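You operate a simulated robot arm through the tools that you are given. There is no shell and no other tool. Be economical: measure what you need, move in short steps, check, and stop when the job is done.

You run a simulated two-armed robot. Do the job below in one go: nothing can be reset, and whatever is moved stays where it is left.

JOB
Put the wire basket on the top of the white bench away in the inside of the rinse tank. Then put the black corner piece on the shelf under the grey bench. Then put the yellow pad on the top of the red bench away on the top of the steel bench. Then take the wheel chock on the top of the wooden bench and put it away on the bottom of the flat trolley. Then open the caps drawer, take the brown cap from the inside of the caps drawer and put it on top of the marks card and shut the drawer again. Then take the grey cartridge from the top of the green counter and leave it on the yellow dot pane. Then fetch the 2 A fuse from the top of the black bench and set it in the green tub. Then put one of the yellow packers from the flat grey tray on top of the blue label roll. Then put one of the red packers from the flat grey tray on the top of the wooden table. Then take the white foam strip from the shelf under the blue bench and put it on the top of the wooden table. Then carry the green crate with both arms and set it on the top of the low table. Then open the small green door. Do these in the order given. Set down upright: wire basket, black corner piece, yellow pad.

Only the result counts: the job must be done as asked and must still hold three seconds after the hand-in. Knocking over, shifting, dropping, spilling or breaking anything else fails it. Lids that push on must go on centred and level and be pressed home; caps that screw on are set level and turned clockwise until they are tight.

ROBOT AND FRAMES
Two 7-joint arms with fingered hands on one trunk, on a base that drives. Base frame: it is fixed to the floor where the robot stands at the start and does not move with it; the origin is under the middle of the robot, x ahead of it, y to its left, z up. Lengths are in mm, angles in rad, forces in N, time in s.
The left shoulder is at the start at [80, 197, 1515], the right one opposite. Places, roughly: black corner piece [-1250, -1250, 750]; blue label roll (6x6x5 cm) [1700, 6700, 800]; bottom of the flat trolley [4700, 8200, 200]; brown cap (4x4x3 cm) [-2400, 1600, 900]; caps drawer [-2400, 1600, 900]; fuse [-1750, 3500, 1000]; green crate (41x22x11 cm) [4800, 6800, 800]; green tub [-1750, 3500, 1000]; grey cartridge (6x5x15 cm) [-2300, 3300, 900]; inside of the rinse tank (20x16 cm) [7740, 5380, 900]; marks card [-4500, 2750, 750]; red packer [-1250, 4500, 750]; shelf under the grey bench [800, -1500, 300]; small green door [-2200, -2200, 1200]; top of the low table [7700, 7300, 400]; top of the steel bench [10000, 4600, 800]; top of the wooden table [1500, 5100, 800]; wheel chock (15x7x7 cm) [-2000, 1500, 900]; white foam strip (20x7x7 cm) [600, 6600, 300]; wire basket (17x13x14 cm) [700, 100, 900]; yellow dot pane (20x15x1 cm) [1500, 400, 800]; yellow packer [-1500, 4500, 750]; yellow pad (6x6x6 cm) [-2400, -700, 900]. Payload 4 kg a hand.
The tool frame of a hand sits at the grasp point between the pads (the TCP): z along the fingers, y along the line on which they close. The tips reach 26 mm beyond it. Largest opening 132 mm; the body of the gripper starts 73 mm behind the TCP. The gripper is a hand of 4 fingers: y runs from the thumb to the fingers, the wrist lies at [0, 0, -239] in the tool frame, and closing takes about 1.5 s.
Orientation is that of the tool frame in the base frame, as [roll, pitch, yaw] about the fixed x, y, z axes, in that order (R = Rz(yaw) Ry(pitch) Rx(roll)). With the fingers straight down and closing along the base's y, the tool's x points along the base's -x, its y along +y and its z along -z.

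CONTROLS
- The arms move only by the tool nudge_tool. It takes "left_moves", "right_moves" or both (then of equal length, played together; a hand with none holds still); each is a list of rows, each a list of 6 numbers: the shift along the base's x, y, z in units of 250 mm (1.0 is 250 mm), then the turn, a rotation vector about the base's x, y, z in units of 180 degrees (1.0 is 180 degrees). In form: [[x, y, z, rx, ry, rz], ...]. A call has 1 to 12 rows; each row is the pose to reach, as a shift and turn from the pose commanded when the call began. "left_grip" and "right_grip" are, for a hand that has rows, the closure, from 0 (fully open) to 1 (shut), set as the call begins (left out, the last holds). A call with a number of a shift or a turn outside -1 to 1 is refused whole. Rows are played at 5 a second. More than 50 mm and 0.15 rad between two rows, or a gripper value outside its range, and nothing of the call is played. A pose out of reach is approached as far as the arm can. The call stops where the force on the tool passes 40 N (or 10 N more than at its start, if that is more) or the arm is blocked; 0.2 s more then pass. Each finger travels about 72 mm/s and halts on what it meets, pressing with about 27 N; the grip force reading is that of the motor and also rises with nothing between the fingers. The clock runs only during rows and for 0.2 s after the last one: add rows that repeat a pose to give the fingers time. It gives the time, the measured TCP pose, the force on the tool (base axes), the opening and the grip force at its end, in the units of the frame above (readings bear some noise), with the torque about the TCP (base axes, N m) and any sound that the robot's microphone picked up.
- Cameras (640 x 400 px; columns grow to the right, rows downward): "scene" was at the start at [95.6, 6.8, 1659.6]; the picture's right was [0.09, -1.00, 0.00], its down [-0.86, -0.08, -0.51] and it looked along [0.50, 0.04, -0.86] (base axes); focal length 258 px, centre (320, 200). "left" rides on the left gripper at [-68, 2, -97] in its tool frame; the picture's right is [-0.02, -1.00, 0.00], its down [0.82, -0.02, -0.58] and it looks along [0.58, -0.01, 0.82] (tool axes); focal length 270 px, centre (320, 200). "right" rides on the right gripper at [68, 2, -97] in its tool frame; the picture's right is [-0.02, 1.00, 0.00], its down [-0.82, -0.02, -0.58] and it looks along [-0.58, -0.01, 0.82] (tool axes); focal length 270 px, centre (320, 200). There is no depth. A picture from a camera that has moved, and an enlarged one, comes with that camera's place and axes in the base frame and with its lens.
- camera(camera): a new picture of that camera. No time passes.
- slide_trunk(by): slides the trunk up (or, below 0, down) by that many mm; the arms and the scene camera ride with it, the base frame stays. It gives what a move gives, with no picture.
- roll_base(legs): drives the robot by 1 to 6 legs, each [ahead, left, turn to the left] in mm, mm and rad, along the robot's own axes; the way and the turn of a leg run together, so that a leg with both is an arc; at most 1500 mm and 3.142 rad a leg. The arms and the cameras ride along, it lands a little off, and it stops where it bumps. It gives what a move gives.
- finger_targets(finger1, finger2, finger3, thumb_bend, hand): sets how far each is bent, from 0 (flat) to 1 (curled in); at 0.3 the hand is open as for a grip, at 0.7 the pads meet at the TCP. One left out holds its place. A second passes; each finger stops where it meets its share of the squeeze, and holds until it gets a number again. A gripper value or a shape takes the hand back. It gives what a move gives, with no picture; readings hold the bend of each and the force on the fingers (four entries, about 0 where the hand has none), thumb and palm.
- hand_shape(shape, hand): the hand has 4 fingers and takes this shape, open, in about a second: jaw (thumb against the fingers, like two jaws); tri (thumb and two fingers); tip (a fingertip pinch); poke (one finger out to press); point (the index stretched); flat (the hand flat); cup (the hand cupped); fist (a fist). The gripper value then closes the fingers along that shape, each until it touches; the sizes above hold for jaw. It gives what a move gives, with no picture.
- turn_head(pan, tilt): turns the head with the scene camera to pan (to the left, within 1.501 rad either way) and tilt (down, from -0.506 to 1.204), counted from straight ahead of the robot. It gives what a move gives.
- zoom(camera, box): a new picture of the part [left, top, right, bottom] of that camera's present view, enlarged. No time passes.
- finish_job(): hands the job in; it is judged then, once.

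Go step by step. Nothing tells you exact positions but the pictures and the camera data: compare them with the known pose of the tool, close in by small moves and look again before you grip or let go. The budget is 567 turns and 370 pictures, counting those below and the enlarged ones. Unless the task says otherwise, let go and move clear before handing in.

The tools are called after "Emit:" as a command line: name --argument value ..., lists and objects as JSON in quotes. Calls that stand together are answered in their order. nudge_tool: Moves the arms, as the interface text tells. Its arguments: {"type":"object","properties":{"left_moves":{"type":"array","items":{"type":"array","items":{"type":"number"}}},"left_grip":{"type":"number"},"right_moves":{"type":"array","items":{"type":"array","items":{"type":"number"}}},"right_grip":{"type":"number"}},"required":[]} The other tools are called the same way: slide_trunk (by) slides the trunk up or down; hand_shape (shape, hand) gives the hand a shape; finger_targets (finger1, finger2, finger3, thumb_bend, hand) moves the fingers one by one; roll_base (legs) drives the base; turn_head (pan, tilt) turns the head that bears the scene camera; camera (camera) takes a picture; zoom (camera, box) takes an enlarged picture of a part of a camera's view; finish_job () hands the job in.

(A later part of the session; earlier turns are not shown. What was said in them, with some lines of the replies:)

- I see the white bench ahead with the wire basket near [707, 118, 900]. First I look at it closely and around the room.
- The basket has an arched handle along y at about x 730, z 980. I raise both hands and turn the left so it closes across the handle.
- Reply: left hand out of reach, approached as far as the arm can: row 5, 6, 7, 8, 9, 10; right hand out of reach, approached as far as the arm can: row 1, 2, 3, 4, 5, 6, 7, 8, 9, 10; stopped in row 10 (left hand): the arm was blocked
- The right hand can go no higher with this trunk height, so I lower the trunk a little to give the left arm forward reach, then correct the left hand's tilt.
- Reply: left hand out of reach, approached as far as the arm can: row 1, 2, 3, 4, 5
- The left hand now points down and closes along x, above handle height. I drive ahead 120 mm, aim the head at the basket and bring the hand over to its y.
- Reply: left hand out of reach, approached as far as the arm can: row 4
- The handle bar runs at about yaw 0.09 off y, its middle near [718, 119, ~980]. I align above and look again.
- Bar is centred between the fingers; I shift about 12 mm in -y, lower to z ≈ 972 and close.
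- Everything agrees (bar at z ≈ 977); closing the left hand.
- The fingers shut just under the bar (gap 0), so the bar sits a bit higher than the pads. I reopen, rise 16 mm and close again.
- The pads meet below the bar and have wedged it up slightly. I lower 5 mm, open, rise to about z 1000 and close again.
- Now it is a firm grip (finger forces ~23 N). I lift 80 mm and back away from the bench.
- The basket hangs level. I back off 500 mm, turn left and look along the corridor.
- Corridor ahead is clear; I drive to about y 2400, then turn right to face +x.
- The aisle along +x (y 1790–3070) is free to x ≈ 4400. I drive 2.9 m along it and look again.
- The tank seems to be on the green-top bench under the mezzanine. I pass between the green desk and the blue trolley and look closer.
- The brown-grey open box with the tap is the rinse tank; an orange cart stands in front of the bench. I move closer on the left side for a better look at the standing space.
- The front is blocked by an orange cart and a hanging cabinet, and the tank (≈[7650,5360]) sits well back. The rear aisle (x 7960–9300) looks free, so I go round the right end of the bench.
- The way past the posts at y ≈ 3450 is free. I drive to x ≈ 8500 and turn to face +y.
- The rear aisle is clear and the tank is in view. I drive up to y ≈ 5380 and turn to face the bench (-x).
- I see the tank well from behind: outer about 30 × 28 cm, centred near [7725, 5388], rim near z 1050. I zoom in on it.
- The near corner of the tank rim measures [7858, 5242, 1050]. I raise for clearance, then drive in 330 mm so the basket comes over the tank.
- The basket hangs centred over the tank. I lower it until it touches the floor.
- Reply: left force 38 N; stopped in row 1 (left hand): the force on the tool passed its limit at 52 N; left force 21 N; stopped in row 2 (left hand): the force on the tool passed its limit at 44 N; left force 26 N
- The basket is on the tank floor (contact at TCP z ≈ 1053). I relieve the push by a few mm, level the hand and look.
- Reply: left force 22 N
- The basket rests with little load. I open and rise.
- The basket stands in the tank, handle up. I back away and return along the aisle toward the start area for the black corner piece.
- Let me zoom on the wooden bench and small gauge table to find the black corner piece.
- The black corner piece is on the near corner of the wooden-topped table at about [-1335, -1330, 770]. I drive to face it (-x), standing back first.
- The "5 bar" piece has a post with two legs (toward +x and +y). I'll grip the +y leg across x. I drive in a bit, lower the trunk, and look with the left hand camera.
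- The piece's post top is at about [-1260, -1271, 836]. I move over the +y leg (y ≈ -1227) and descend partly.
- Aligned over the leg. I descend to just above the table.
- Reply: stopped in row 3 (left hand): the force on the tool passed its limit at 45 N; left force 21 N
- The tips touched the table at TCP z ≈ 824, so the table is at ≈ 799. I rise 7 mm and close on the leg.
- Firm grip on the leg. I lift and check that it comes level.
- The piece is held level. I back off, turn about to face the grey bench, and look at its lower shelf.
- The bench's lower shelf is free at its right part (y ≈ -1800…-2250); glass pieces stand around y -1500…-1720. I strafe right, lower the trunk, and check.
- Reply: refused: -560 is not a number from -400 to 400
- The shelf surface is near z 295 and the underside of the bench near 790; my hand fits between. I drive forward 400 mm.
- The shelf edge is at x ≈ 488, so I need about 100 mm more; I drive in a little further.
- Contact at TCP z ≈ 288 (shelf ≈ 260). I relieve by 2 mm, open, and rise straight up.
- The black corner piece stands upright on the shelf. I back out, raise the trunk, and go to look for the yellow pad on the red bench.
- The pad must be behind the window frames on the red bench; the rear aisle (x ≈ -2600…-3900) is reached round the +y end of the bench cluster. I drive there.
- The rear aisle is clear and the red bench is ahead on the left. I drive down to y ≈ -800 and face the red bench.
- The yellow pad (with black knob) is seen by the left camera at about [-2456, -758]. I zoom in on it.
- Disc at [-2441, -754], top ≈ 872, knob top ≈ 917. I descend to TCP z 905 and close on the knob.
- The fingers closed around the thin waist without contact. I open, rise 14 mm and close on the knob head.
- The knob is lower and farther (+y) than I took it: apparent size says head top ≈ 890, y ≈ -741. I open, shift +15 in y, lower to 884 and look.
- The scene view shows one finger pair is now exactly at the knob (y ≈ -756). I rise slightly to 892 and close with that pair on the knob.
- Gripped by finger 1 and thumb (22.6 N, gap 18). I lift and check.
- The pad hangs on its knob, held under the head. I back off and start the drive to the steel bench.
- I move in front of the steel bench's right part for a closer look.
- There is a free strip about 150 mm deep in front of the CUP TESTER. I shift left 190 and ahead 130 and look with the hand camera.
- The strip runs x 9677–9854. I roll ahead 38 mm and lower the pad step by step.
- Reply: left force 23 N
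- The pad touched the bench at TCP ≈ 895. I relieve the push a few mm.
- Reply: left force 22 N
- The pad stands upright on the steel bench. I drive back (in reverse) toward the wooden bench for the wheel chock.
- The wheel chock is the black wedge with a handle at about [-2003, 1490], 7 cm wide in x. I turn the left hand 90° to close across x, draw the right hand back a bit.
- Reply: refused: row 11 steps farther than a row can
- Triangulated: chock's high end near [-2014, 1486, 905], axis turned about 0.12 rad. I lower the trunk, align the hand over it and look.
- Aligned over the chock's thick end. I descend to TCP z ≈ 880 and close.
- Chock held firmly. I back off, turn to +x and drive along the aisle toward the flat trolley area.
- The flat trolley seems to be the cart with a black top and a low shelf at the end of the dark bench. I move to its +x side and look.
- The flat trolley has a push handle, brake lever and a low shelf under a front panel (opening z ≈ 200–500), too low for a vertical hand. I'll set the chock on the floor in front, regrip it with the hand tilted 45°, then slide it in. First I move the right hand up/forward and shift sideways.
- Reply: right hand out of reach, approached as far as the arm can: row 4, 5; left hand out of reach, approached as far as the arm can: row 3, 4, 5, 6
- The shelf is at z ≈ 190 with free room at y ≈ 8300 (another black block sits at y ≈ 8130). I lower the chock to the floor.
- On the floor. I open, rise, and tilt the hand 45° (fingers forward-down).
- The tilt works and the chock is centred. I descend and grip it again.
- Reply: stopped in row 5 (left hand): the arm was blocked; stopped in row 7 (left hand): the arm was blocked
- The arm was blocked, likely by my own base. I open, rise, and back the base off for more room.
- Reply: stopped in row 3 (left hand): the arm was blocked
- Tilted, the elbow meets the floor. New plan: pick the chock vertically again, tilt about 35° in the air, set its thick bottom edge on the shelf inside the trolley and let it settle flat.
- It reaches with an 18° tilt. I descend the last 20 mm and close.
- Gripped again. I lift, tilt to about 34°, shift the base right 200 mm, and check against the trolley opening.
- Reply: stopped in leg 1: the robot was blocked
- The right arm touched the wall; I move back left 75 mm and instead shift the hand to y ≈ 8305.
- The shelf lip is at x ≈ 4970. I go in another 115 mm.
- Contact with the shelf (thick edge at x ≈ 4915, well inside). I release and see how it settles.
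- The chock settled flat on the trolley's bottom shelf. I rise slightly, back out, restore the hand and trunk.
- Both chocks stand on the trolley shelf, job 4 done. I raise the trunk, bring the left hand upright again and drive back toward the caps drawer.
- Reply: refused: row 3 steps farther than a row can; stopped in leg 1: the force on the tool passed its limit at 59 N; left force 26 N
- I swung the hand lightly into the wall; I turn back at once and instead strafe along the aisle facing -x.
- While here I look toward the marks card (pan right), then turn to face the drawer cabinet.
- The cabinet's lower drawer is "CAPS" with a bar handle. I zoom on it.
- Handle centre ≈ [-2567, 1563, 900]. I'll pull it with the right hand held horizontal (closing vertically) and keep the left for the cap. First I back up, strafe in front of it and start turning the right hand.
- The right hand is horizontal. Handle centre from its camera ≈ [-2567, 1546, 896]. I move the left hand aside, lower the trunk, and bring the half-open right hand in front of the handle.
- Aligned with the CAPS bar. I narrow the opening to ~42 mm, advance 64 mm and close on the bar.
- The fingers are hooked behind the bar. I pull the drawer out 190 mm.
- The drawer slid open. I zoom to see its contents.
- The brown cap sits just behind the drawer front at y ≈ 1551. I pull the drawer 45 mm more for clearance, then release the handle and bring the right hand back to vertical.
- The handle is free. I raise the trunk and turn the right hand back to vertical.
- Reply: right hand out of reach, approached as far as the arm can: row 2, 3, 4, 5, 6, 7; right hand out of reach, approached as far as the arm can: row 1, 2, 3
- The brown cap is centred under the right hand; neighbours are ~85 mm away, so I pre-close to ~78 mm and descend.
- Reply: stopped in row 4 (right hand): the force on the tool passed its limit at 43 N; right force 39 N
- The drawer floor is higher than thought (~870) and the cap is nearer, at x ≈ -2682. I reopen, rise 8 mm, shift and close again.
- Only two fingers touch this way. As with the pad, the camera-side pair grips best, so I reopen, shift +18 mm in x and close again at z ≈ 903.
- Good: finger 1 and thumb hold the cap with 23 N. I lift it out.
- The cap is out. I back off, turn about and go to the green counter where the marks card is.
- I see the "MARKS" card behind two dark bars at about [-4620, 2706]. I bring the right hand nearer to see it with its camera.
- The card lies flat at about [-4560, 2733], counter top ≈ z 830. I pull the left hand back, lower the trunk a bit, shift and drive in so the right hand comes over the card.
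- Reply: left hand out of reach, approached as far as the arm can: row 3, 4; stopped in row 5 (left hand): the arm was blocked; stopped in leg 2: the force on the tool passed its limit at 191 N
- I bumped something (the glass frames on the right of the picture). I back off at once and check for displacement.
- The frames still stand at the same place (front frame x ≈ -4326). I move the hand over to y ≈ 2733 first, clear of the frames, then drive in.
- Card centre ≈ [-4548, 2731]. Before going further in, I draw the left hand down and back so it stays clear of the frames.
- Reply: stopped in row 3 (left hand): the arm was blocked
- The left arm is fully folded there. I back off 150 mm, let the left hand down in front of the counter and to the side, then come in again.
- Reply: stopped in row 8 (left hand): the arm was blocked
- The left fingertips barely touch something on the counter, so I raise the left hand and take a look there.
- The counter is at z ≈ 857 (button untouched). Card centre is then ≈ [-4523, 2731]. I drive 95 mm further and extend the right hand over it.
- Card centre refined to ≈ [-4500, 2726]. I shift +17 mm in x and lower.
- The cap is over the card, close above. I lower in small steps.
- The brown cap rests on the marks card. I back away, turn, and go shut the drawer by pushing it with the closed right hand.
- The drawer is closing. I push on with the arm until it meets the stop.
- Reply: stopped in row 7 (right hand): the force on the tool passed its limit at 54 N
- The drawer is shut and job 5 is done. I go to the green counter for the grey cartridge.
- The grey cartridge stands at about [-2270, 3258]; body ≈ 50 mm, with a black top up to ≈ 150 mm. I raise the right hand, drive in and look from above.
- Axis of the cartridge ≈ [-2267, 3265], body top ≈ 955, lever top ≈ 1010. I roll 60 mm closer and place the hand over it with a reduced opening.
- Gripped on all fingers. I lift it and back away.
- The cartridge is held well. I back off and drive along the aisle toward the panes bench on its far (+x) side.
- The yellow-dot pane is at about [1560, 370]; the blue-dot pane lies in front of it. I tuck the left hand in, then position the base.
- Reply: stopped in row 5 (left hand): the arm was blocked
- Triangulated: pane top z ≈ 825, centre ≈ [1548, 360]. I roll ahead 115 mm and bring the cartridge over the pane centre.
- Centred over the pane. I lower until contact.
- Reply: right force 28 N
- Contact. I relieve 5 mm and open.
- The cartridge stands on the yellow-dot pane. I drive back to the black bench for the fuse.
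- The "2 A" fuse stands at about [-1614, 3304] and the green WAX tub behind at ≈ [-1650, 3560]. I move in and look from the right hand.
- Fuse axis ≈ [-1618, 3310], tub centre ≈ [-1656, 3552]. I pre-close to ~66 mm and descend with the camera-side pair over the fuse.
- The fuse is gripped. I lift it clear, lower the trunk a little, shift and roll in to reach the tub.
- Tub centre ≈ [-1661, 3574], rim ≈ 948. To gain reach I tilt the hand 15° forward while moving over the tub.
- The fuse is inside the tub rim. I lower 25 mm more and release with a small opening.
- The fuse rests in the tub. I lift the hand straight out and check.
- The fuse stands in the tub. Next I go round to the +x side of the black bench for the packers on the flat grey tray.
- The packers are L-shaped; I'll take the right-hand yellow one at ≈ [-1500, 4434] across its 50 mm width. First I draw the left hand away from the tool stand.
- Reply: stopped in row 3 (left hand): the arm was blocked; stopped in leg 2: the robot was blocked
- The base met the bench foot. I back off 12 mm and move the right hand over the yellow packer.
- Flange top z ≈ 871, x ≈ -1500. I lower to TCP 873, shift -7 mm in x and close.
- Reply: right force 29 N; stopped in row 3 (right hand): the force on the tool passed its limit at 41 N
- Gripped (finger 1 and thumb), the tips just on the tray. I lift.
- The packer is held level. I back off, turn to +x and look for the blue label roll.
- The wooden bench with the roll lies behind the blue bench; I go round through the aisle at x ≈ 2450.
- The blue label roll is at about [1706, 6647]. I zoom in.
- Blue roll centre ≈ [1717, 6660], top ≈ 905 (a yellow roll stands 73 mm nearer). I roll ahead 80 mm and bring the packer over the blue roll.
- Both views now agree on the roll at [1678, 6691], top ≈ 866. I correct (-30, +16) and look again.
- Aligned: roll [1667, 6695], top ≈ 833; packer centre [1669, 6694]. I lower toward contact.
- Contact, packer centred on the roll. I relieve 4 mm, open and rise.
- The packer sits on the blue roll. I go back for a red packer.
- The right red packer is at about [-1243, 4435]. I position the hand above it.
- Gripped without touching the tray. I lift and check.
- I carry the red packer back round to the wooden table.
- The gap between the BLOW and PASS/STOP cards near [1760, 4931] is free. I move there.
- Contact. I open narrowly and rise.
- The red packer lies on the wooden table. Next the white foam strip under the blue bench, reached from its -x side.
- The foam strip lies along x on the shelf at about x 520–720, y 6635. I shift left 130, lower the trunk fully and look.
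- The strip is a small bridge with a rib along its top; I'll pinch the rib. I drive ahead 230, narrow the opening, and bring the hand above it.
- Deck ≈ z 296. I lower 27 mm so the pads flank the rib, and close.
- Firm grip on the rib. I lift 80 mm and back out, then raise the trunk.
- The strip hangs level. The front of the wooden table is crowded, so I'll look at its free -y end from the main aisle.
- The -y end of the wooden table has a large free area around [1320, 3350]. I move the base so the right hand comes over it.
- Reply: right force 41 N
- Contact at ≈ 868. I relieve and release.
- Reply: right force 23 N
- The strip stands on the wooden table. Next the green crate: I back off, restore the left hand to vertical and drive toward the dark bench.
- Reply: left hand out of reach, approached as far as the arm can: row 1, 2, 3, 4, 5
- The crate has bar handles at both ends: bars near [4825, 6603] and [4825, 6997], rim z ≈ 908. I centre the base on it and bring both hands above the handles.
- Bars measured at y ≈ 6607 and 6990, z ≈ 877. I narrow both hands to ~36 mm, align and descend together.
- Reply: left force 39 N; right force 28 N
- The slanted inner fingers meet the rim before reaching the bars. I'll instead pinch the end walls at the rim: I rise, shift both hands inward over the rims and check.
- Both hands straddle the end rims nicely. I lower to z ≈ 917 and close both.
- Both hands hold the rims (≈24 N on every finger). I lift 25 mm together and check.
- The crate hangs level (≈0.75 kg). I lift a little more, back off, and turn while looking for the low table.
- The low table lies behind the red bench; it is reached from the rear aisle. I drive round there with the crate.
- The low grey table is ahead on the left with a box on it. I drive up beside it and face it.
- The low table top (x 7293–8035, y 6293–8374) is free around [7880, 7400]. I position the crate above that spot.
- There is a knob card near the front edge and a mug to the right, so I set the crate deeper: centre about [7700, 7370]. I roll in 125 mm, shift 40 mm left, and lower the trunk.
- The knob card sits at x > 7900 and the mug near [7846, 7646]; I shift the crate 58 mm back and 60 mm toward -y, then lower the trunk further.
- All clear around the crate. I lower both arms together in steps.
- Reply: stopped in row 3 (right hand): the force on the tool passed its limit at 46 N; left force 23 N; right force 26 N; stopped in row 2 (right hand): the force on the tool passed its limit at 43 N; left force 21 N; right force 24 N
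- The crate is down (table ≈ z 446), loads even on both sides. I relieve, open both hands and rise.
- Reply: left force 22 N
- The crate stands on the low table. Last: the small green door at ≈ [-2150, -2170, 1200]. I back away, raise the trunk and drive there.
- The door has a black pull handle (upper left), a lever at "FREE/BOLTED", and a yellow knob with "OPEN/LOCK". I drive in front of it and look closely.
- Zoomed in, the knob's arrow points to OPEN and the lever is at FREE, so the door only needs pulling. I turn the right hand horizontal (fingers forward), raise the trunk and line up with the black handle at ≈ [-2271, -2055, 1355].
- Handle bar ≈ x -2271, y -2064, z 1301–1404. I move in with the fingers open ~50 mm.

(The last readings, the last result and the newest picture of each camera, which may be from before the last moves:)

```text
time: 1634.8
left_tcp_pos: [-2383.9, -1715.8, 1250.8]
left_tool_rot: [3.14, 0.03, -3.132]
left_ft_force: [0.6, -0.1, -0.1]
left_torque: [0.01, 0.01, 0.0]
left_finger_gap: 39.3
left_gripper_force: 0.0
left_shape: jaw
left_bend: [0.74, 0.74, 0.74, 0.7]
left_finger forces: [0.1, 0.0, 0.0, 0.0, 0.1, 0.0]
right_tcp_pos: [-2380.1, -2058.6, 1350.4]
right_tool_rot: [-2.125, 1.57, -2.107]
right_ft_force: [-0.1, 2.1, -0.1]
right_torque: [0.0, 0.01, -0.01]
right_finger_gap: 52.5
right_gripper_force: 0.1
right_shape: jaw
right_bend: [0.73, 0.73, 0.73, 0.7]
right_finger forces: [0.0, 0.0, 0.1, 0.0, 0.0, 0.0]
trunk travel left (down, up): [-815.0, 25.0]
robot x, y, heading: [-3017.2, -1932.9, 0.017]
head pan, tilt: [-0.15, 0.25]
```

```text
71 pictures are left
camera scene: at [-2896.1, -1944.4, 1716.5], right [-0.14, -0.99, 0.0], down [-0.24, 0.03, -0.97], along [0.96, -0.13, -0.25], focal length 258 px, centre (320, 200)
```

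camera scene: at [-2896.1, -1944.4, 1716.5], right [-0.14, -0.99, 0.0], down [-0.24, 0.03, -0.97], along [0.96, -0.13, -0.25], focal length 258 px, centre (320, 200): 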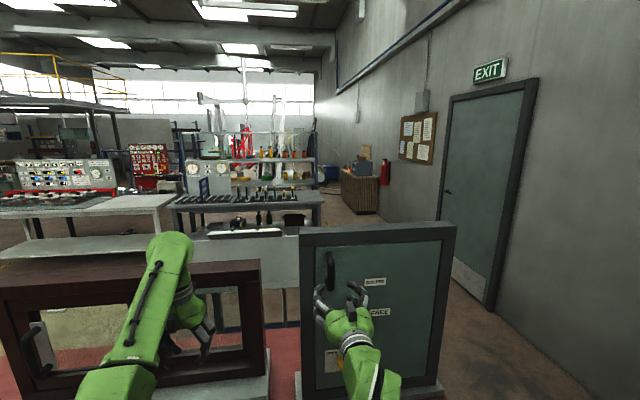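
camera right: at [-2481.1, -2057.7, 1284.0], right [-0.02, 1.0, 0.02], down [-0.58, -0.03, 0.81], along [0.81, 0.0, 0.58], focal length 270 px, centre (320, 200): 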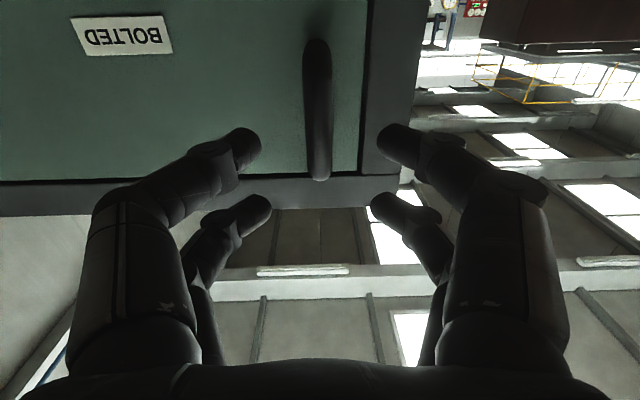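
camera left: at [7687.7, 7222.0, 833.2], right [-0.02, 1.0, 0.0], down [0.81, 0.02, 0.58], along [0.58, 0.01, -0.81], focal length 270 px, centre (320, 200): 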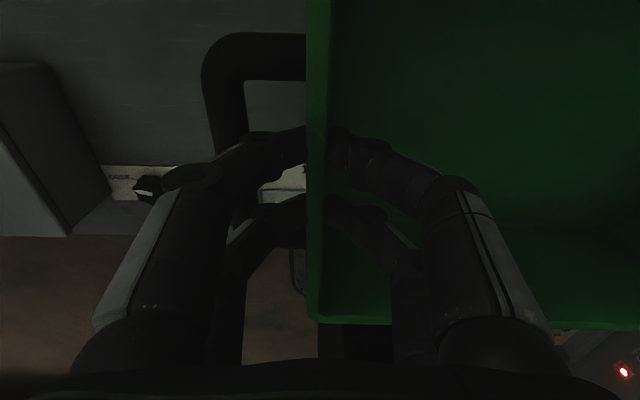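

Emit:
nudge_tool --right_moves '[[0.12, 0, 0.01, 0, 0, 0], [0.24, 0, 0.02, 0, 0, 0], [0.3, 0, 0.02, 0, 0, 0]]'

Emit:
camera --camera "right"

```text
time: 1635.6
left_tcp_pos: [-2382.2, -1716.8, 1250.5]
left_tool_rot: [3.139, 0.028, -3.13]
left_ft_force: [0.2, 0.0, -0.3]
left_torque: [-0.01, -0.02, -0.01]
left_finger_gap: 39.3
left_gripper_force: 0.1
left_shape: jaw
left_bend: [0.74, 0.74, 0.74, 0.7]
left_finger forces: [0.0, 0.0, 0.0, 0.0, 0.0, 0.1]
right_tcp_pos: [-2302.7, -2056.6, 1353.9]
right_tool_rot: [-2.338, 1.57, -2.321]
right_ft_force: [0.1, 0.6, -0.6]
right_torque: [0.0, 0.01, -0.01]
right_finger_gap: 52.5
right_gripper_force: 0.0
right_shape: jaw
right_bend: [0.73, 0.73, 0.73, 0.7]
right_finger forces: [0.0, 0.1, 0.0, 0.0, 0.0, 0.1]
trunk travel left (down, up): [-815.0, 25.0]
robot x, y, heading: [-3018.2, -1932.5, 0.01]
head pan, tilt: [-0.15, 0.25]
```

```text
70 pictures are left
camera right: at [-2399.6, -2056.5, 1285.3], right [-0.02, 1.0, 0.02], down [-0.58, -0.03, 0.82], along [0.82, 0.0, 0.58], focal length 270 px, centre (320, 200)
```

right: 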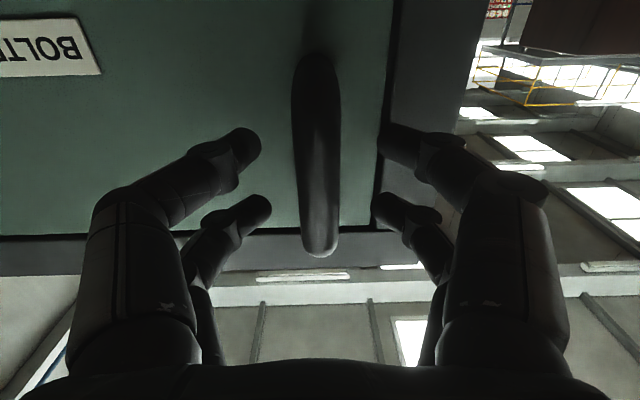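

Emit:
nudge_tool --right_moves '[[0.06, -0.008, 0, 0, 0, 0], [0.12, -0.008, 0, 0, 0, 0]]'

Emit:
nudge_tool --right_moves '[[0, 0, 0, 0, 0, 0], [0, 0, 0, 0, 0, 0], [0, 0, 0, 0, 0, 0], [0, 0, 0, 0, 0, 0], [0, 0, 0, 0, 0, 0]]' --right_grip 1

Emit:
camera --camera "right"

```text
time: 1636.2
left_tcp_pos: [-2386.4, -1718.5, 1251.8]
left_tool_rot: [3.141, 0.032, -3.131]
left_ft_force: [0.0, -0.1, 0.4]
left_torque: [-0.06, -0.03, 0.03]
left_finger_gap: 39.3
left_gripper_force: 0.0
left_shape: jaw
left_bend: [0.74, 0.74, 0.74, 0.7]
left_finger forces: [0.0, 0.1, 0.0, 0.0, 0.1, 0.0]
right_tcp_pos: [-2276.7, -2062.4, 1354.5]
right_tool_rot: [-1.457, 1.568, -1.441]
right_ft_force: [-1.5, 0.4, -0.4]
right_torque: [-0.01, 0.0, 0.01]
right_finger_gap: 52.9
right_gripper_force: 0.0
right_shape: jaw
right_bend: [0.73, 0.73, 0.74, 0.7]
right_finger forces: [0.0, 0.1, 0.1, 0.1, 0.1, 0.1]
trunk travel left (down, up): [-815.0, 25.0]
robot x, y, heading: [-3018.8, -1934.3, 0.011]
head pan, tilt: [-0.15, 0.25]
```

```text
time: 1637.4
left_tcp_pos: [-2385.1, -1715.3, 1251.7]
left_tool_rot: [3.141, 0.029, -3.129]
left_ft_force: [0.1, -0.2, 0.3]
left_torque: [-0.01, 0.03, 0.04]
left_finger_gap: 39.6
left_gripper_force: 0.1
left_shape: jaw
left_bend: [0.74, 0.74, 0.74, 0.7]
left_finger forces: [0.0, 0.1, 0.0, 0.0, 0.0, 0.0]
right_tcp_pos: [-2275.0, -2060.7, 1353.8]
right_tool_rot: [-2.051, 1.568, -2.034]
right_ft_force: [-0.9, 1.1, 0.3]
right_torque: [-0.06, 0.01, -0.06]
right_finger_gap: 11.1
right_gripper_force: 27.2
right_shape: jaw
right_bend: [0.65, 0.66, 0.75, 0.71]
right_finger forces: [0.4, 0.9, 0.1, 0.0, 0.0, 0.0]
trunk travel left (down, up): [-815.0, 25.0]
robot x, y, heading: [-3017.2, -1933.4, 0.012]
head pan, tilt: [-0.15, 0.25]
```

```text
69 pictures are left
camera right: at [-2371.2, -2059.6, 1285.0], right [-0.02, 1.0, 0.02], down [-0.58, -0.03, 0.82], along [0.82, 0.0, 0.58], focal length 270 px, centre (320, 200)
```

right: 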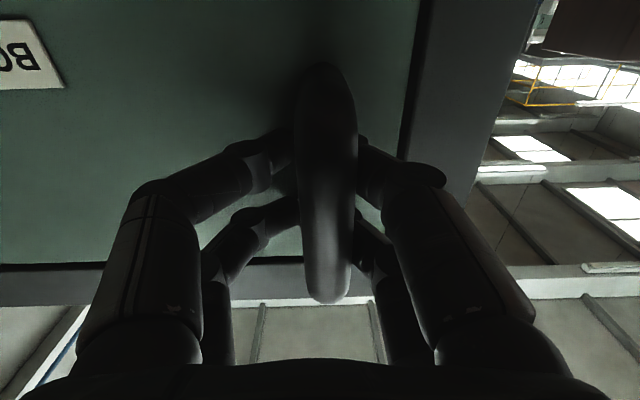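

The fingers are hooked behind the handle. I pull gently along the arc.

Emit:
nudge_tool --right_moves '[[-0.06, 0, 0, 0, 0, 0.02], [-0.12, -0.008, 0, 0, 0, 0.04], [-0.18, -0.016, 0, 0, 0, 0.06], [-0.24, -0.03, 0, 0, 0, 0.083]]'

Emit:
camera --camera "scene"

```text
time: 1638.3
left_tcp_pos: [-2379.6, -1725.9, 1251.8]
left_tool_rot: [3.137, 0.027, -3.135]
left_ft_force: [0.1, 0.3, 0.2]
left_torque: [-0.05, 0.0, 0.0]
left_finger_gap: 39.3
left_gripper_force: 0.0
left_shape: jaw
left_bend: [0.74, 0.74, 0.74, 0.7]
left_finger forces: [0.0, 0.0, 0.1, 0.1, 0.0, 0.1]
right_tcp_pos: [-2336.4, -2048.2, 1359.9]
right_tool_rot: [3.123, 1.532, -2.977]
right_ft_force: [5.6, -19.2, -12.8]
right_torque: [0.12, 0.03, 0.11]
right_finger_gap: 12.8
right_gripper_force: 26.6
right_shape: jaw
right_bend: [0.65, 0.68, 0.74, 0.72]
right_finger forces: [0.0, 0.0, 0.0, 0.0, 14.2, 0.0]
right hand out of reach, approached as far as the arm can: row 2, 3, 4
trunk travel left (down, up): [-815.0, 25.0]
robot x, y, heading: [-3019.6, -1935.7, 0.01]
head pan, tilt: [-0.15, 0.25]
stopped in row 4 (right hand): the force on the tool passed its limit at 54 N (the readings are from after the stop); the commanded pose is now the measured one
```

```text
68 pictures are left
camera scene: at [-2891.7, -1953.7, 1716.2], right [-0.14, -0.99, 0.0], down [-0.25, 0.04, -0.97], along [0.96, -0.14, -0.25], focal length 258 px, centre (320, 200)
```

scene: 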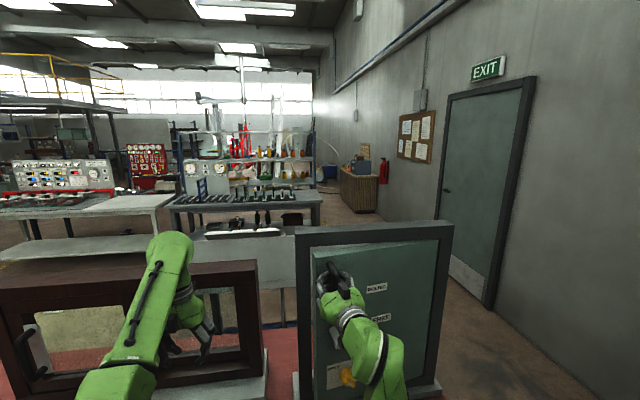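

The door has started to open (~15°). I continue the pull by moving the base back and a bit to the right.

Emit:
roll_base --legs '[[-70, -35, 0]]'

Emit:
camera --camera "scene"

```text
time: 1639.4
left_tcp_pos: [-2439.1, -1749.0, 1243.9]
left_tool_rot: [-3.141, 0.018, -3.132]
left_ft_force: [0.1, 0.0, -0.5]
left_torque: [-0.02, 0.08, 0.0]
left_finger_gap: 39.5
left_gripper_force: 0.0
left_shape: jaw
left_bend: [0.74, 0.74, 0.74, 0.7]
left_finger forces: [0.1, 0.0, 0.0, 0.1, 0.1, 0.0]
right_tcp_pos: [-2394.7, -2069.8, 1360.7]
right_tool_rot: [-2.989, 1.532, -2.802]
right_ft_force: [6.6, -8.1, -17.0]
right_torque: [0.09, 0.03, 0.21]
right_finger_gap: 12.1
right_gripper_force: 27.1
right_shape: jaw
right_bend: [0.66, 0.7, 0.74, 0.73]
right_finger forces: [0.1, 0.0, 0.0, 0.1, 10.3, 0.1]
trunk travel left (down, up): [-815.0, 25.0]
robot x, y, heading: [-3084.3, -1969.3, 0.006]
head pan, tilt: [-0.15, 0.25]
```

```text
67 pictures are left
camera scene: at [-2945.7, -1975.1, 1715.2], right [-0.14, -0.99, 0.0], down [-0.26, 0.03, -0.97], along [0.96, -0.14, -0.26], focal length 258 px, centre (320, 200)
```

scene: 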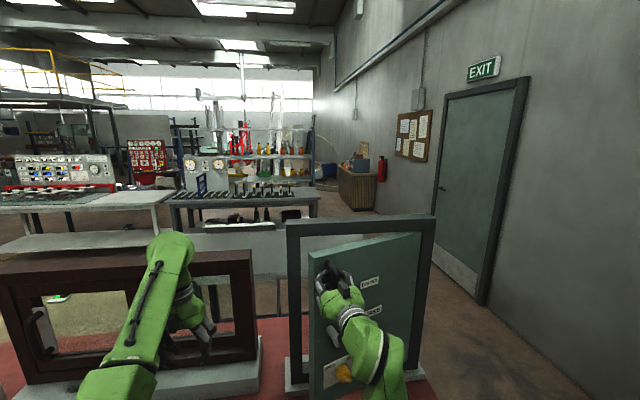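

The door is now ~32° open. I keep following the arc, turning the base a little so the hand follows the door.

Emit:
roll_base --legs '[[-75, -200, 0.2]]'

Emit:
camera --camera "scene"

```text
time: 1640.8
left_tcp_pos: [-2523.4, -1799.0, 1245.3]
left_tool_rot: [-3.137, 0.021, -2.985]
left_ft_force: [0.8, 0.0, -0.8]
left_torque: [-0.03, 0.06, 0.0]
left_finger_gap: 39.3
left_gripper_force: 0.1
left_shape: jaw
left_bend: [0.74, 0.74, 0.74, 0.7]
left_finger forces: [0.0, 0.2, 0.0, 0.0, 0.0, 0.0]
right_tcp_pos: [-2432.3, -2108.7, 1356.7]
right_tool_rot: [-3.045, 1.52, -2.709]
right_ft_force: [0.1, 4.6, -1.7]
right_torque: [0.11, -0.04, 0.01]
right_finger_gap: 9.5
right_gripper_force: 27.1
right_shape: jaw
right_bend: [0.68, 0.63, 0.76, 0.71]
right_finger forces: [3.3, 0.1, 0.0, 0.0, 0.1, 0.1]
trunk travel left (down, up): [-815.0, 25.0]
robot x, y, heading: [-3123.4, -2110.3, 0.161]
head pan, tilt: [-0.15, 0.25]
stopped in leg 1: the force on the tool passed its limit at 42 N (the readings are from after the stop); the commanded pose is now the measured one
```

```text
66 pictures are left
camera scene: at [-2994.6, -2095.8, 1715.9], right [0.01, -1.0, 0.01], down [-0.25, -0.01, -0.97], along [0.97, 0.01, -0.25], focal length 258 px, centre (320, 200)
```

scene: 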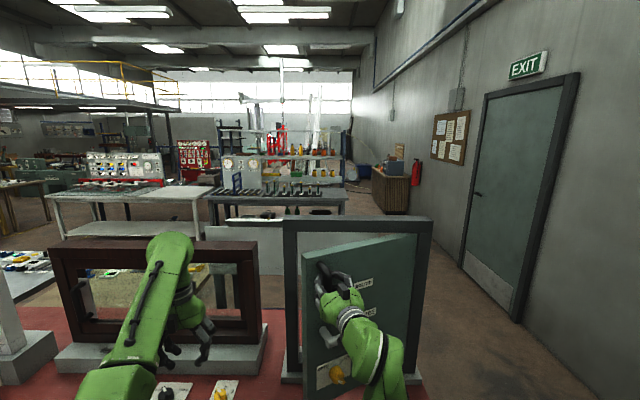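

Emit:
roll_base --legs '[[-48, -98, 0.1], [-48, -98, 0.1]]'

Emit:
camera --camera "scene"

```text
time: 1642.7
left_tcp_pos: [-2628.2, -1882.8, 1244.8]
left_tool_rot: [-3.138, 0.019, -2.803]
left_ft_force: [0.3, -0.5, -0.6]
left_torque: [-0.02, 0.05, 0.0]
left_finger_gap: 39.4
left_gripper_force: 0.1
left_shape: jaw
left_bend: [0.74, 0.74, 0.74, 0.7]
left_finger forces: [0.0, 0.0, 0.0, 0.0, 0.0, 0.0]
right_tcp_pos: [-2484.9, -2166.8, 1355.0]
right_tool_rot: [3.126, 1.515, -2.629]
right_ft_force: [-10.2, 12.0, -2.6]
right_torque: [0.22, 0.0, -0.3]
right_finger_gap: 9.4
right_gripper_force: 27.2
right_shape: jaw
right_bend: [0.7, 0.63, 0.76, 0.71]
right_finger forces: [11.8, 1.0, 0.0, 0.0, 0.1, 0.0]
trunk travel left (down, up): [-815.0, 25.0]
robot x, y, heading: [-3166.4, -2294.3, 0.339]
head pan, tilt: [-0.15, 0.25]
stopped in leg 2: the force on the tool passed its limit at 43 N (the readings are from after the stop); the commanded pose is now the measured one
```

```text
65 pictures are left
camera scene: at [-3037.1, -2258.0, 1715.7], right [0.19, -0.98, 0.01], down [-0.25, -0.05, -0.97], along [0.95, 0.18, -0.25], focal length 258 px, centre (320, 200)
```

scene: 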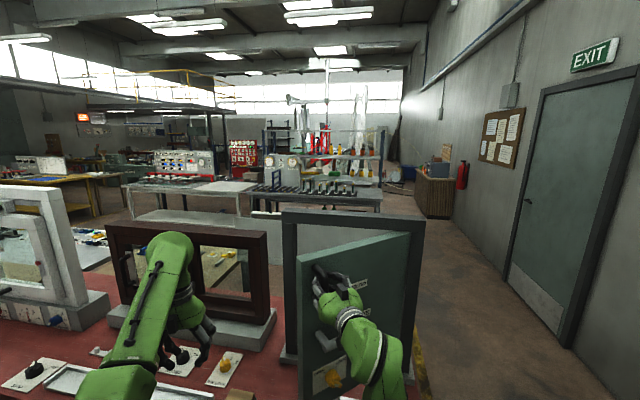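

The door is ~60° open. I release the handle and then push the door's inner face further with the left hand.

Emit:
nudge_tool --right_moves '[[0.01, 0.01, 0, 0, 0, 0], [0.01, 0.01, 0, 0, 0, 0], [0.01, 0.01, 0, 0, 0, 0], [0.01, 0.01, 0, 0, 0, 0]]' --right_grip 0.45

Emit:
camera --camera "right"

```text
time: 1643.7
left_tcp_pos: [-2637.2, -1893.4, 1252.5]
left_tool_rot: [3.138, 0.03, -2.804]
left_ft_force: [0.2, -0.1, -0.1]
left_torque: [0.01, 0.0, -0.03]
left_finger_gap: 39.2
left_gripper_force: 0.0
left_shape: jaw
left_bend: [0.74, 0.74, 0.74, 0.7]
left_finger forces: [0.1, 0.0, 0.0, 0.1, 0.1, 0.0]
right_tcp_pos: [-2492.4, -2179.5, 1361.7]
right_tool_rot: [3.115, 1.531, -2.649]
right_ft_force: [-0.8, -0.9, 1.4]
right_torque: [0.02, -0.02, 0.03]
right_finger_gap: 71.9
right_gripper_force: 0.0
right_shape: jaw
right_bend: [0.72, 0.72, 0.72, 0.7]
right_finger forces: [0.1, 0.0, 0.1, 0.0, 0.1, 0.0]
trunk travel left (down, up): [-815.0, 25.0]
robot x, y, heading: [-3165.7, -2298.9, 0.338]
head pan, tilt: [-0.15, 0.25]
```

```text
64 pictures are left
camera right: at [-2578.1, -2226.6, 1297.8], right [-0.5, 0.87, 0.03], down [-0.46, -0.29, 0.84], along [0.73, 0.4, 0.55], focal length 270 px, centre (320, 200)
```

right: 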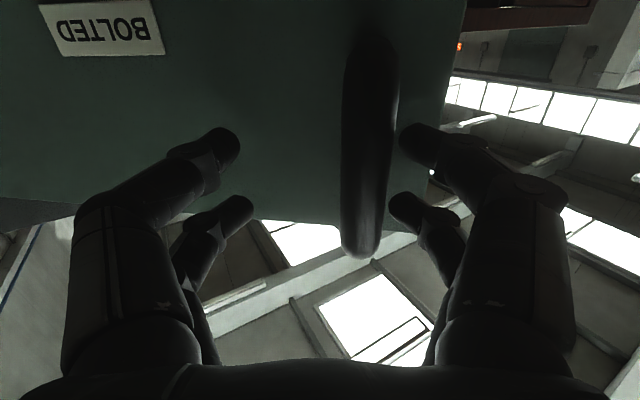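

Emit:
roll_base --legs '[[-130, 0, 0]]'

Emit:
turn_head --pan -0.3 --tilt 0.3

Emit:
camera --camera "scene"

```text
time: 1645.0
left_tcp_pos: [-2749.4, -1931.9, 1246.5]
left_tool_rot: [3.139, 0.022, -2.804]
left_ft_force: [1.0, 0.4, -0.2]
left_torque: [-0.01, 0.06, 0.01]
left_finger_gap: 39.5
left_gripper_force: 0.1
left_shape: jaw
left_bend: [0.74, 0.74, 0.74, 0.7]
left_finger forces: [0.0, 0.0, 0.0, 0.0, 0.0, 0.0]
right_tcp_pos: [-2601.7, -2215.5, 1357.5]
right_tool_rot: [3.116, 1.524, -2.645]
right_ft_force: [-0.1, 0.5, 0.3]
right_torque: [-0.01, -0.03, 0.01]
right_finger_gap: 72.0
right_gripper_force: 0.0
right_shape: jaw
right_bend: [0.72, 0.72, 0.72, 0.7]
right_finger forces: [0.1, 0.1, 0.0, 0.1, 0.1, 0.0]
trunk travel left (down, up): [-815.0, 25.0]
robot x, y, heading: [-3285.9, -2341.6, 0.331]
head pan, tilt: [-0.15, 0.25]
```

```text
time: 1645.7
left_tcp_pos: [-2752.3, -1932.2, 1248.9]
left_tool_rot: [3.14, 0.025, -2.803]
left_ft_force: [0.8, -1.4, 0.5]
left_torque: [0.02, -0.01, 0.0]
left_finger_gap: 39.3
left_gripper_force: 0.0
left_shape: jaw
left_bend: [0.74, 0.74, 0.74, 0.7]
left_finger forces: [0.0, 0.0, 0.0, 0.0, 0.0, 0.0]
right_tcp_pos: [-2604.8, -2219.0, 1359.4]
right_tool_rot: [3.124, 1.527, -2.64]
right_ft_force: [1.5, -0.1, 0.0]
right_torque: [-0.01, 0.01, 0.02]
right_finger_gap: 72.0
right_gripper_force: 0.0
right_shape: jaw
right_bend: [0.72, 0.72, 0.72, 0.7]
right_finger forces: [0.1, 0.0, 0.1, 0.0, 0.0, 0.0]
trunk travel left (down, up): [-815.0, 25.0]
robot x, y, heading: [-3282.5, -2342.0, 0.343]
head pan, tilt: [-0.3, 0.3]
```

```text
63 pictures are left
camera scene: at [-3162.0, -2325.2, 1711.5], right [0.04, -1.0, 0.0], down [-0.3, -0.01, -0.95], along [0.95, 0.04, -0.3], focal length 258 px, centre (320, 200)
```

scene: 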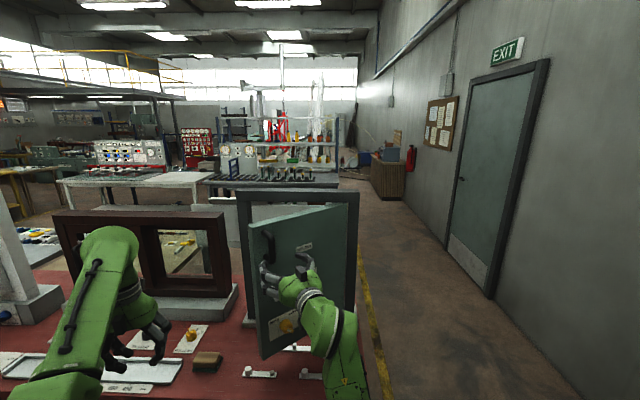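

The door stays open at ~60°. I bring the right hand round the free edge to the inner side and push it further open.

Emit:
roll_base --legs '[[0, 240, 0], [240, 0, 0]]'

Emit:
camera --camera "scene"

```text
time: 1648.8
left_tcp_pos: [-2625.6, -1629.7, 1253.4]
left_tool_rot: [3.139, 0.03, -2.793]
left_ft_force: [-0.2, 0.1, -0.6]
left_torque: [0.03, -0.03, -0.04]
left_finger_gap: 39.7
left_gripper_force: 0.0
left_shape: jaw
left_bend: [0.74, 0.74, 0.74, 0.7]
left_finger forces: [0.0, 0.1, 0.0, 0.0, 0.1, 0.0]
right_tcp_pos: [-2476.0, -1913.7, 1363.5]
right_tool_rot: [3.132, 1.533, -2.621]
right_ft_force: [-0.5, -0.3, 0.3]
right_torque: [0.0, 0.05, 0.02]
right_finger_gap: 72.0
right_gripper_force: 0.0
right_shape: jaw
right_bend: [0.72, 0.72, 0.72, 0.7]
right_finger forces: [0.1, 0.0, 0.0, 0.0, 0.0, 0.1]
trunk travel left (down, up): [-815.0, 25.0]
robot x, y, heading: [-3147.5, -2039.1, 0.349]
head pan, tilt: [-0.3, 0.3]
```

```text
62 pictures are left
camera scene: at [-3032.6, -2028.8, 1712.4], right [0.05, -1.0, 0.0], down [-0.29, -0.01, -0.96], along [0.96, 0.05, -0.29], focal length 258 px, centre (320, 200)
```

scene: 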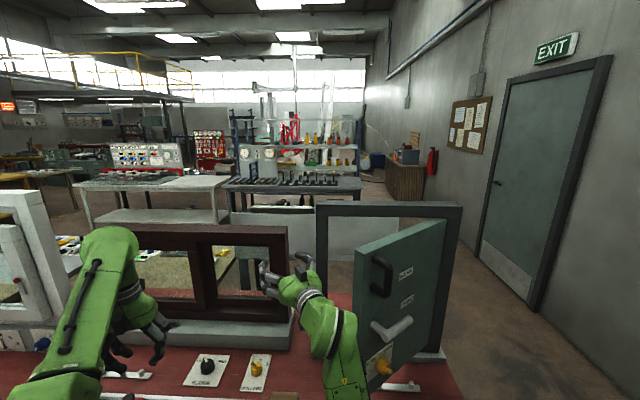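

Emit:
roll_base --legs '[[80, 0, 0], [-60, -150, 0]]'

Emit:
camera --camera "scene"

```text
time: 1650.7
left_tcp_pos: [-2537.9, -1709.2, 1246.4]
left_tool_rot: [3.139, 0.02, -2.796]
left_ft_force: [0.5, -0.5, 0.0]
left_torque: [-0.03, 0.04, -0.01]
left_finger_gap: 39.3
left_gripper_force: 0.0
left_shape: jaw
left_bend: [0.74, 0.74, 0.74, 0.7]
left_finger forces: [0.0, 0.0, 0.0, 0.0, 0.0, 0.1]
right_tcp_pos: [-2392.8, -1983.4, 1358.4]
right_tool_rot: [2.975, 1.526, -2.754]
right_ft_force: [0.0, -0.2, 0.7]
right_torque: [-0.01, -0.02, 0.04]
right_finger_gap: 72.7
right_gripper_force: 0.0
right_shape: jaw
right_bend: [0.72, 0.72, 0.72, 0.7]
right_finger forces: [0.0, 0.1, 0.0, 0.0, 0.0, 0.1]
trunk travel left (down, up): [-815.0, 25.0]
robot x, y, heading: [-3073.7, -2120.5, 0.35]
head pan, tilt: [-0.3, 0.3]
stopped in leg 2: the force on the tool passed its limit at 87 N (the readings are from after the stop); the commanded pose is now the measured one
```

```text
61 pictures are left
camera scene: at [-2942.0, -2105.3, 1711.1], right [0.05, -1.0, 0.0], down [-0.3, -0.02, -0.95], along [0.95, 0.04, -0.3], focal length 258 px, centre (320, 200)
```

scene: 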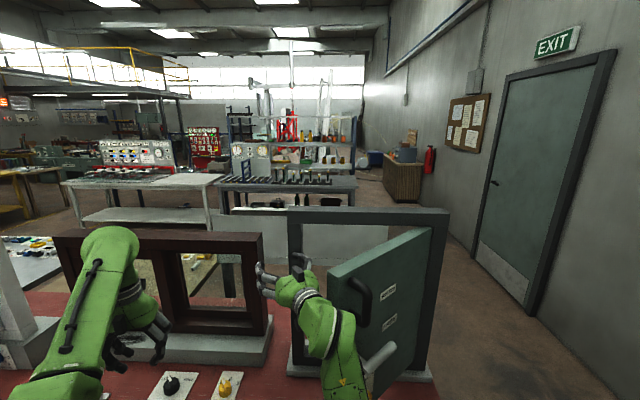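

Emit:
nudge_tool --right_moves '[[-0.01, -0.03, 0, 0, 0, 0], [-0.025, -0.06, 0, 0, 0, 0], [-0.04, -0.1, 0, 0, 0, 0], [-0.06, -0.14, 0, 0, 0, 0], [-0.08, -0.2, 0, 0, 0, 0], [-0.1, -0.26, 0, 0, 0, 0]]'

Emit:
camera --camera "scene"

```text
time: 1652.1
left_tcp_pos: [-2542.6, -1711.8, 1249.4]
left_tool_rot: [-3.141, 0.027, -2.798]
left_ft_force: [-0.5, 0.0, 0.2]
left_torque: [-0.03, 0.02, -0.01]
left_finger_gap: 39.4
left_gripper_force: 0.0
left_shape: jaw
left_bend: [0.74, 0.74, 0.74, 0.7]
left_finger forces: [0.0, 0.0, 0.1, 0.0, 0.0, 0.0]
right_tcp_pos: [-2430.9, -2032.8, 1367.7]
right_tool_rot: [3.028, 1.52, -2.721]
right_ft_force: [0.8, 0.8, 0.0]
right_torque: [0.0, -0.01, 0.0]
right_finger_gap: 72.4
right_gripper_force: 0.0
right_shape: jaw
right_bend: [0.72, 0.72, 0.72, 0.7]
right_finger forces: [0.0, 0.1, 0.1, 0.1, 0.1, 0.4]
right hand out of reach, approached as far as the arm can: row 2, 3, 4, 5, 6
trunk travel left (down, up): [-815.0, 25.0]
robot x, y, heading: [-3070.9, -2126.2, 0.346]
head pan, tilt: [-0.3, 0.3]
```

```text
60 pictures are left
camera scene: at [-2949.9, -2107.5, 1711.7], right [0.05, -1.0, 0.0], down [-0.3, -0.01, -0.96], along [0.95, 0.04, -0.3], focal length 258 px, centre (320, 200)
```

scene: 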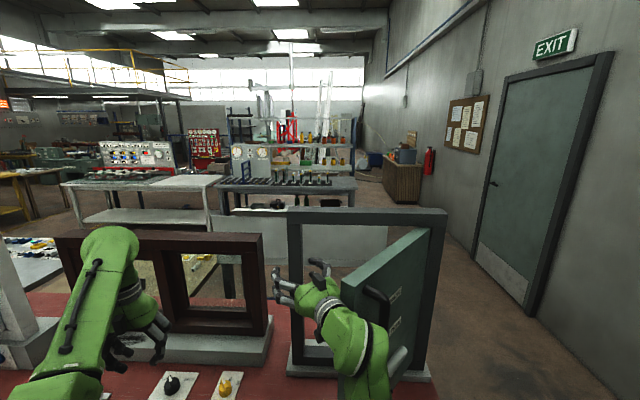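

The door swung further. I push on a little with small base steps.

Emit:
roll_base --legs '[[-20, -60, 0]]'

Emit:
roll_base --legs '[[-20, -60, 0]]'

Emit:
camera --camera "scene"

```text
time: 1653.0
left_tcp_pos: [-2543.1, -1739.0, 1246.9]
left_tool_rot: [-3.136, 0.023, -2.792]
left_ft_force: [1.3, -1.1, -0.7]
left_torque: [-0.03, 0.04, 0.02]
left_finger_gap: 39.4
left_gripper_force: 0.1
left_shape: jaw
left_bend: [0.74, 0.74, 0.74, 0.7]
left_finger forces: [0.0, 0.0, 0.0, 0.1, 0.1, 0.0]
right_tcp_pos: [-2436.5, -2052.5, 1374.6]
right_tool_rot: [3.048, 1.529, -2.673]
right_ft_force: [-9.7, 10.1, 8.6]
right_torque: [-0.9, 0.79, -2.09]
right_finger_gap: 72.6
right_gripper_force: 0.0
right_shape: jaw
right_bend: [0.72, 0.72, 0.72, 0.7]
right_finger forces: [0.0, 0.0, 0.1, 0.0, 0.1, 0.0]
trunk travel left (down, up): [-815.0, 25.0]
robot x, y, heading: [-3074.1, -2159.1, 0.349]
head pan, tilt: [-0.3, 0.3]
stopped in leg 1: the force on the tool passed its limit at 75 N (the readings are from after the stop); the commanded pose is now the measured one
```

```text
time: 1653.8
left_tcp_pos: [-2549.3, -1751.0, 1249.5]
left_tool_rot: [-3.135, 0.025, -2.789]
left_ft_force: [0.1, 1.2, 0.6]
left_torque: [-0.01, -0.02, -0.03]
left_finger_gap: 39.4
left_gripper_force: 0.0
left_shape: jaw
left_bend: [0.74, 0.74, 0.74, 0.7]
left_finger forces: [0.0, 0.0, 0.0, 0.0, 0.0, 0.0]
right_tcp_pos: [-2445.5, -2060.4, 1373.5]
right_tool_rot: [2.941, 1.525, -2.758]
right_ft_force: [-21.7, 19.3, 6.1]
right_torque: [-0.65, 0.35, -3.99]
right_finger_gap: 72.8
right_gripper_force: 0.1
right_shape: jaw
right_bend: [0.72, 0.72, 0.72, 0.7]
right_finger forces: [0.0, 0.1, 0.1, 0.1, 0.0, 0.0]
trunk travel left (down, up): [-815.0, 25.0]
robot x, y, heading: [-3071.9, -2176.6, 0.354]
head pan, tilt: [-0.3, 0.3]
stopped in leg 1: the robot was blocked; the commanded pose is now the measured one
```

```text
59 pictures are left
camera scene: at [-2955.4, -2147.7, 1712.4], right [0.05, -1.0, 0.01], down [-0.29, -0.02, -0.96], along [0.95, 0.05, -0.29], focal length 258 px, centre (320, 200)
```

scene: 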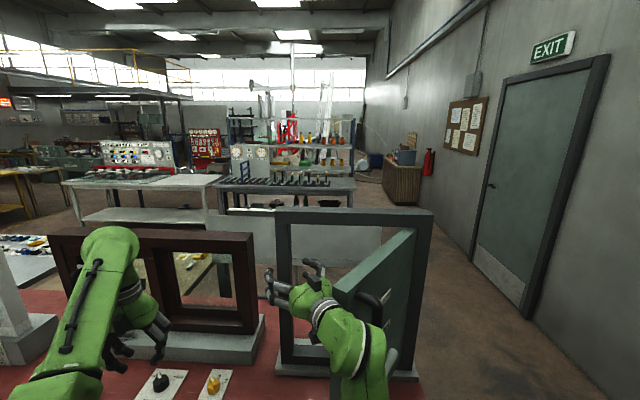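

By the frame geometry the door is only ~50° open and I was pushing partly toward the hinge. I now push along the door's own arc (more backward).

Emit:
roll_base --legs '[[-70, -42, 0]]'

Emit:
roll_base --legs '[[-62, -52, 0]]'

Emit:
camera --camera "scene"

```text
time: 1654.9
left_tcp_pos: [-2595.5, -1814.2, 1245.4]
left_tool_rot: [-3.135, 0.02, -2.79]
left_ft_force: [1.5, 0.7, -0.1]
left_torque: [-0.09, -0.03, 0.01]
left_finger_gap: 39.4
left_gripper_force: 0.1
left_shape: jaw
left_bend: [0.74, 0.74, 0.74, 0.7]
left_finger forces: [0.0, 0.0, 0.0, 0.1, 0.0, 0.1]
right_tcp_pos: [-2487.9, -2124.3, 1366.8]
right_tool_rot: [2.951, 1.516, -2.753]
right_ft_force: [-6.0, 4.8, 1.6]
right_torque: [-0.13, 0.06, -0.97]
right_finger_gap: 72.5
right_gripper_force: 0.2
right_shape: jaw
right_bend: [0.72, 0.72, 0.72, 0.7]
right_finger forces: [0.1, 0.0, 0.0, 0.0, 0.0, 0.1]
trunk travel left (down, up): [-815.0, 25.0]
robot x, y, heading: [-3128.5, -2239.7, 0.357]
head pan, tilt: [-0.3, 0.3]
```

```text
time: 1656.0
left_tcp_pos: [-2632.1, -1886.4, 1244.5]
left_tool_rot: [-3.135, 0.019, -2.79]
left_ft_force: [0.4, 0.6, -0.3]
left_torque: [-0.04, 0.0, 0.02]
left_finger_gap: 39.5
left_gripper_force: 0.1
left_shape: jaw
left_bend: [0.74, 0.74, 0.74, 0.7]
left_finger forces: [0.0, 0.1, 0.0, 0.0, 0.1, 0.1]
right_tcp_pos: [-2526.2, -2196.9, 1366.9]
right_tool_rot: [2.917, 1.513, -2.79]
right_ft_force: [0.2, 0.5, 0.1]
right_torque: [0.04, -0.01, -0.03]
right_finger_gap: 72.6
right_gripper_force: 0.0
right_shape: jaw
right_bend: [0.72, 0.72, 0.72, 0.7]
right_finger forces: [0.0, 0.1, 0.0, 0.1, 0.0, 0.0]
trunk travel left (down, up): [-815.0, 25.0]
robot x, y, heading: [-3162.6, -2311.0, 0.352]
head pan, tilt: [-0.3, 0.3]
```

```text
58 pictures are left
camera scene: at [-3034.9, -2282.2, 1711.0], right [0.05, -1.0, 0.01], down [-0.3, -0.02, -0.95], along [0.95, 0.05, -0.3], focal length 258 px, centre (320, 200)
```

scene: 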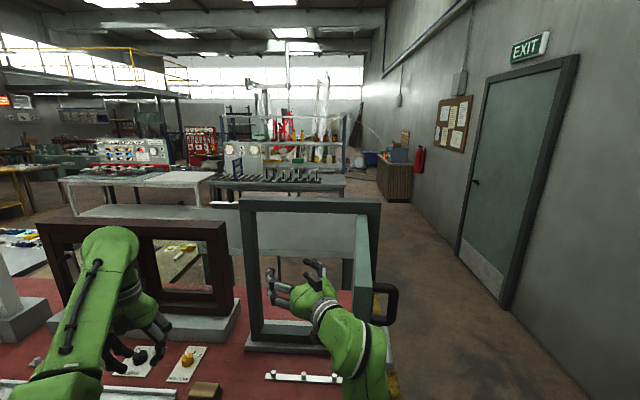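

The door stands about 75–80° open. One more small push.

Emit:
roll_base --legs '[[-37, -72, 0]]'

Emit:
camera --camera "scene"

```text
time: 1656.9
left_tcp_pos: [-2645.7, -1927.2, 1248.8]
left_tool_rot: [-3.138, 0.028, -2.785]
left_ft_force: [-0.2, 0.5, 0.0]
left_torque: [-0.02, -0.02, 0.01]
left_finger_gap: 39.1
left_gripper_force: 0.1
left_shape: jaw
left_bend: [0.74, 0.74, 0.74, 0.7]
left_finger forces: [0.0, 0.0, 0.1, 0.1, 0.1, 0.0]
right_tcp_pos: [-2541.4, -2228.6, 1368.9]
right_tool_rot: [2.796, 1.515, -2.877]
right_ft_force: [-0.9, 15.2, 1.4]
right_torque: [-0.29, 0.14, -1.2]
right_finger_gap: 72.6
right_gripper_force: 0.1
right_shape: jaw
right_bend: [0.72, 0.72, 0.72, 0.7]
right_finger forces: [0.0, 0.0, 0.1, 0.1, 0.0, 14.8]
trunk travel left (down, up): [-815.0, 25.0]
robot x, y, heading: [-3167.8, -2344.9, 0.358]
head pan, tilt: [-0.3, 0.3]
stopped in leg 1: the force on the tool passed its limit at 105 N (the readings are from after the stop); the commanded pose is now the measured one
```

```text
57 pictures are left
camera scene: at [-3048.1, -2326.9, 1711.9], right [0.06, -1.0, 0.0], down [-0.29, -0.02, -0.96], along [0.95, 0.05, -0.3], focal length 258 px, centre (320, 200)
```

scene: 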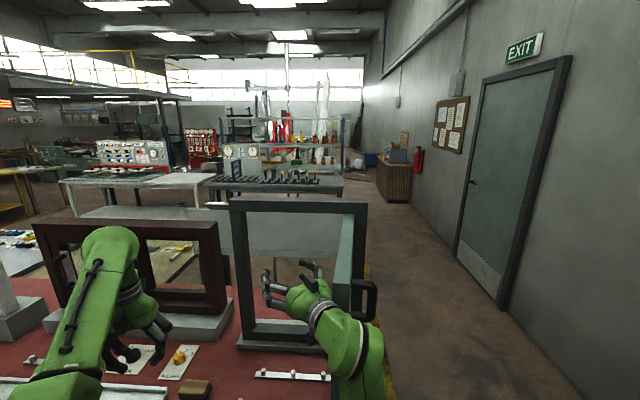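

The door stands ~85° open and the frame has not moved. I move the hand clear and take a final look.

Emit:
roll_base --legs '[[0, 120, 0], [-450, 0, 0]]'

Emit:
camera --camera "scene"

```text
time: 1660.5
left_tcp_pos: [-3108.4, -1990.5, 1247.8]
left_tool_rot: [3.14, 0.023, -2.802]
left_ft_force: [-1.0, 1.0, 0.1]
left_torque: [-0.03, 0.01, -0.01]
left_finger_gap: 39.6
left_gripper_force: 0.0
left_shape: jaw
left_bend: [0.74, 0.74, 0.74, 0.7]
left_finger forces: [0.0, 0.1, 0.1, 0.0, 0.0, 0.0]
right_tcp_pos: [-3009.8, -2293.6, 1367.2]
right_tool_rot: [2.759, 1.514, -2.934]
right_ft_force: [-0.2, 0.0, -0.6]
right_torque: [0.03, 0.03, -0.03]
right_finger_gap: 72.7
right_gripper_force: 0.0
right_shape: jaw
right_bend: [0.72, 0.72, 0.72, 0.7]
right_finger forces: [0.0, 0.1, 0.0, 0.1, 0.0, 0.0]
trunk travel left (down, up): [-815.0, 25.0]
robot x, y, heading: [-3638.9, -2398.8, 0.343]
head pan, tilt: [-0.3, 0.3]
```

```text
56 pictures are left
camera scene: at [-3516.9, -2384.1, 1711.5], right [0.04, -1.0, 0.0], down [-0.3, -0.01, -0.95], along [0.95, 0.04, -0.3], focal length 258 px, centre (320, 200)
```

scene: 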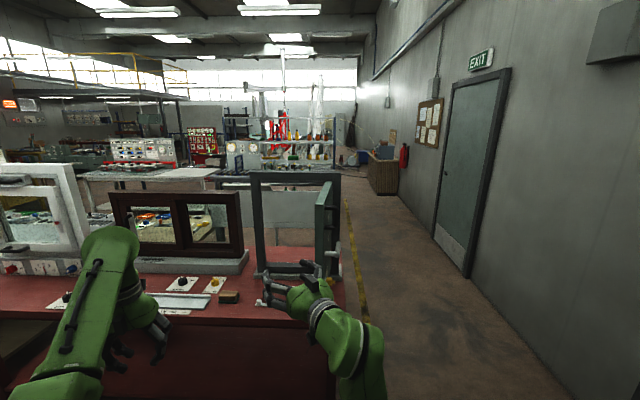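

The small green door stands open, both hands are empty and clear, and every item on the list has been done. I hand in.

Emit:
finish_job

```text
The job is handed in.
```

I worked through all twelve tasks in order and handed the job in. I checked each result with a camera after doing it, but I have no verdict on the hand-in.

These are the points where the outcome is less certain:

- **Wall bump:** while turning after the wheel chock, the left hand touched the wall. Nothing was knocked over.
- **Glass frames:** on the way to the marks card, the right hand hit something and stopped at 191 N, most likely the glass frames. They were still upright and, as far as I could measure, in the same place within about 10 mm.
- **Yellow packer:** it rests on the blue label roll but overhangs one side by about 8 mm.
- **Wheel chock:** it settled flat after I released it slightly tilted. Its handle sticks out a little past the shelf edge; the body is fully on the shelf.
- **White foam strip:** the front of the wooden table was crowded, so I put the strip on the table's -y end, about 1.8 m from the position you gave.
- **Green crate:** I carried it with both hands by its end rims, because the fingers could not reach the handles past the rim.
- **Small green door:** it is open about 85° and stayed there after I let go. The last push stopped at 105 N, and the frame did not appear to move.
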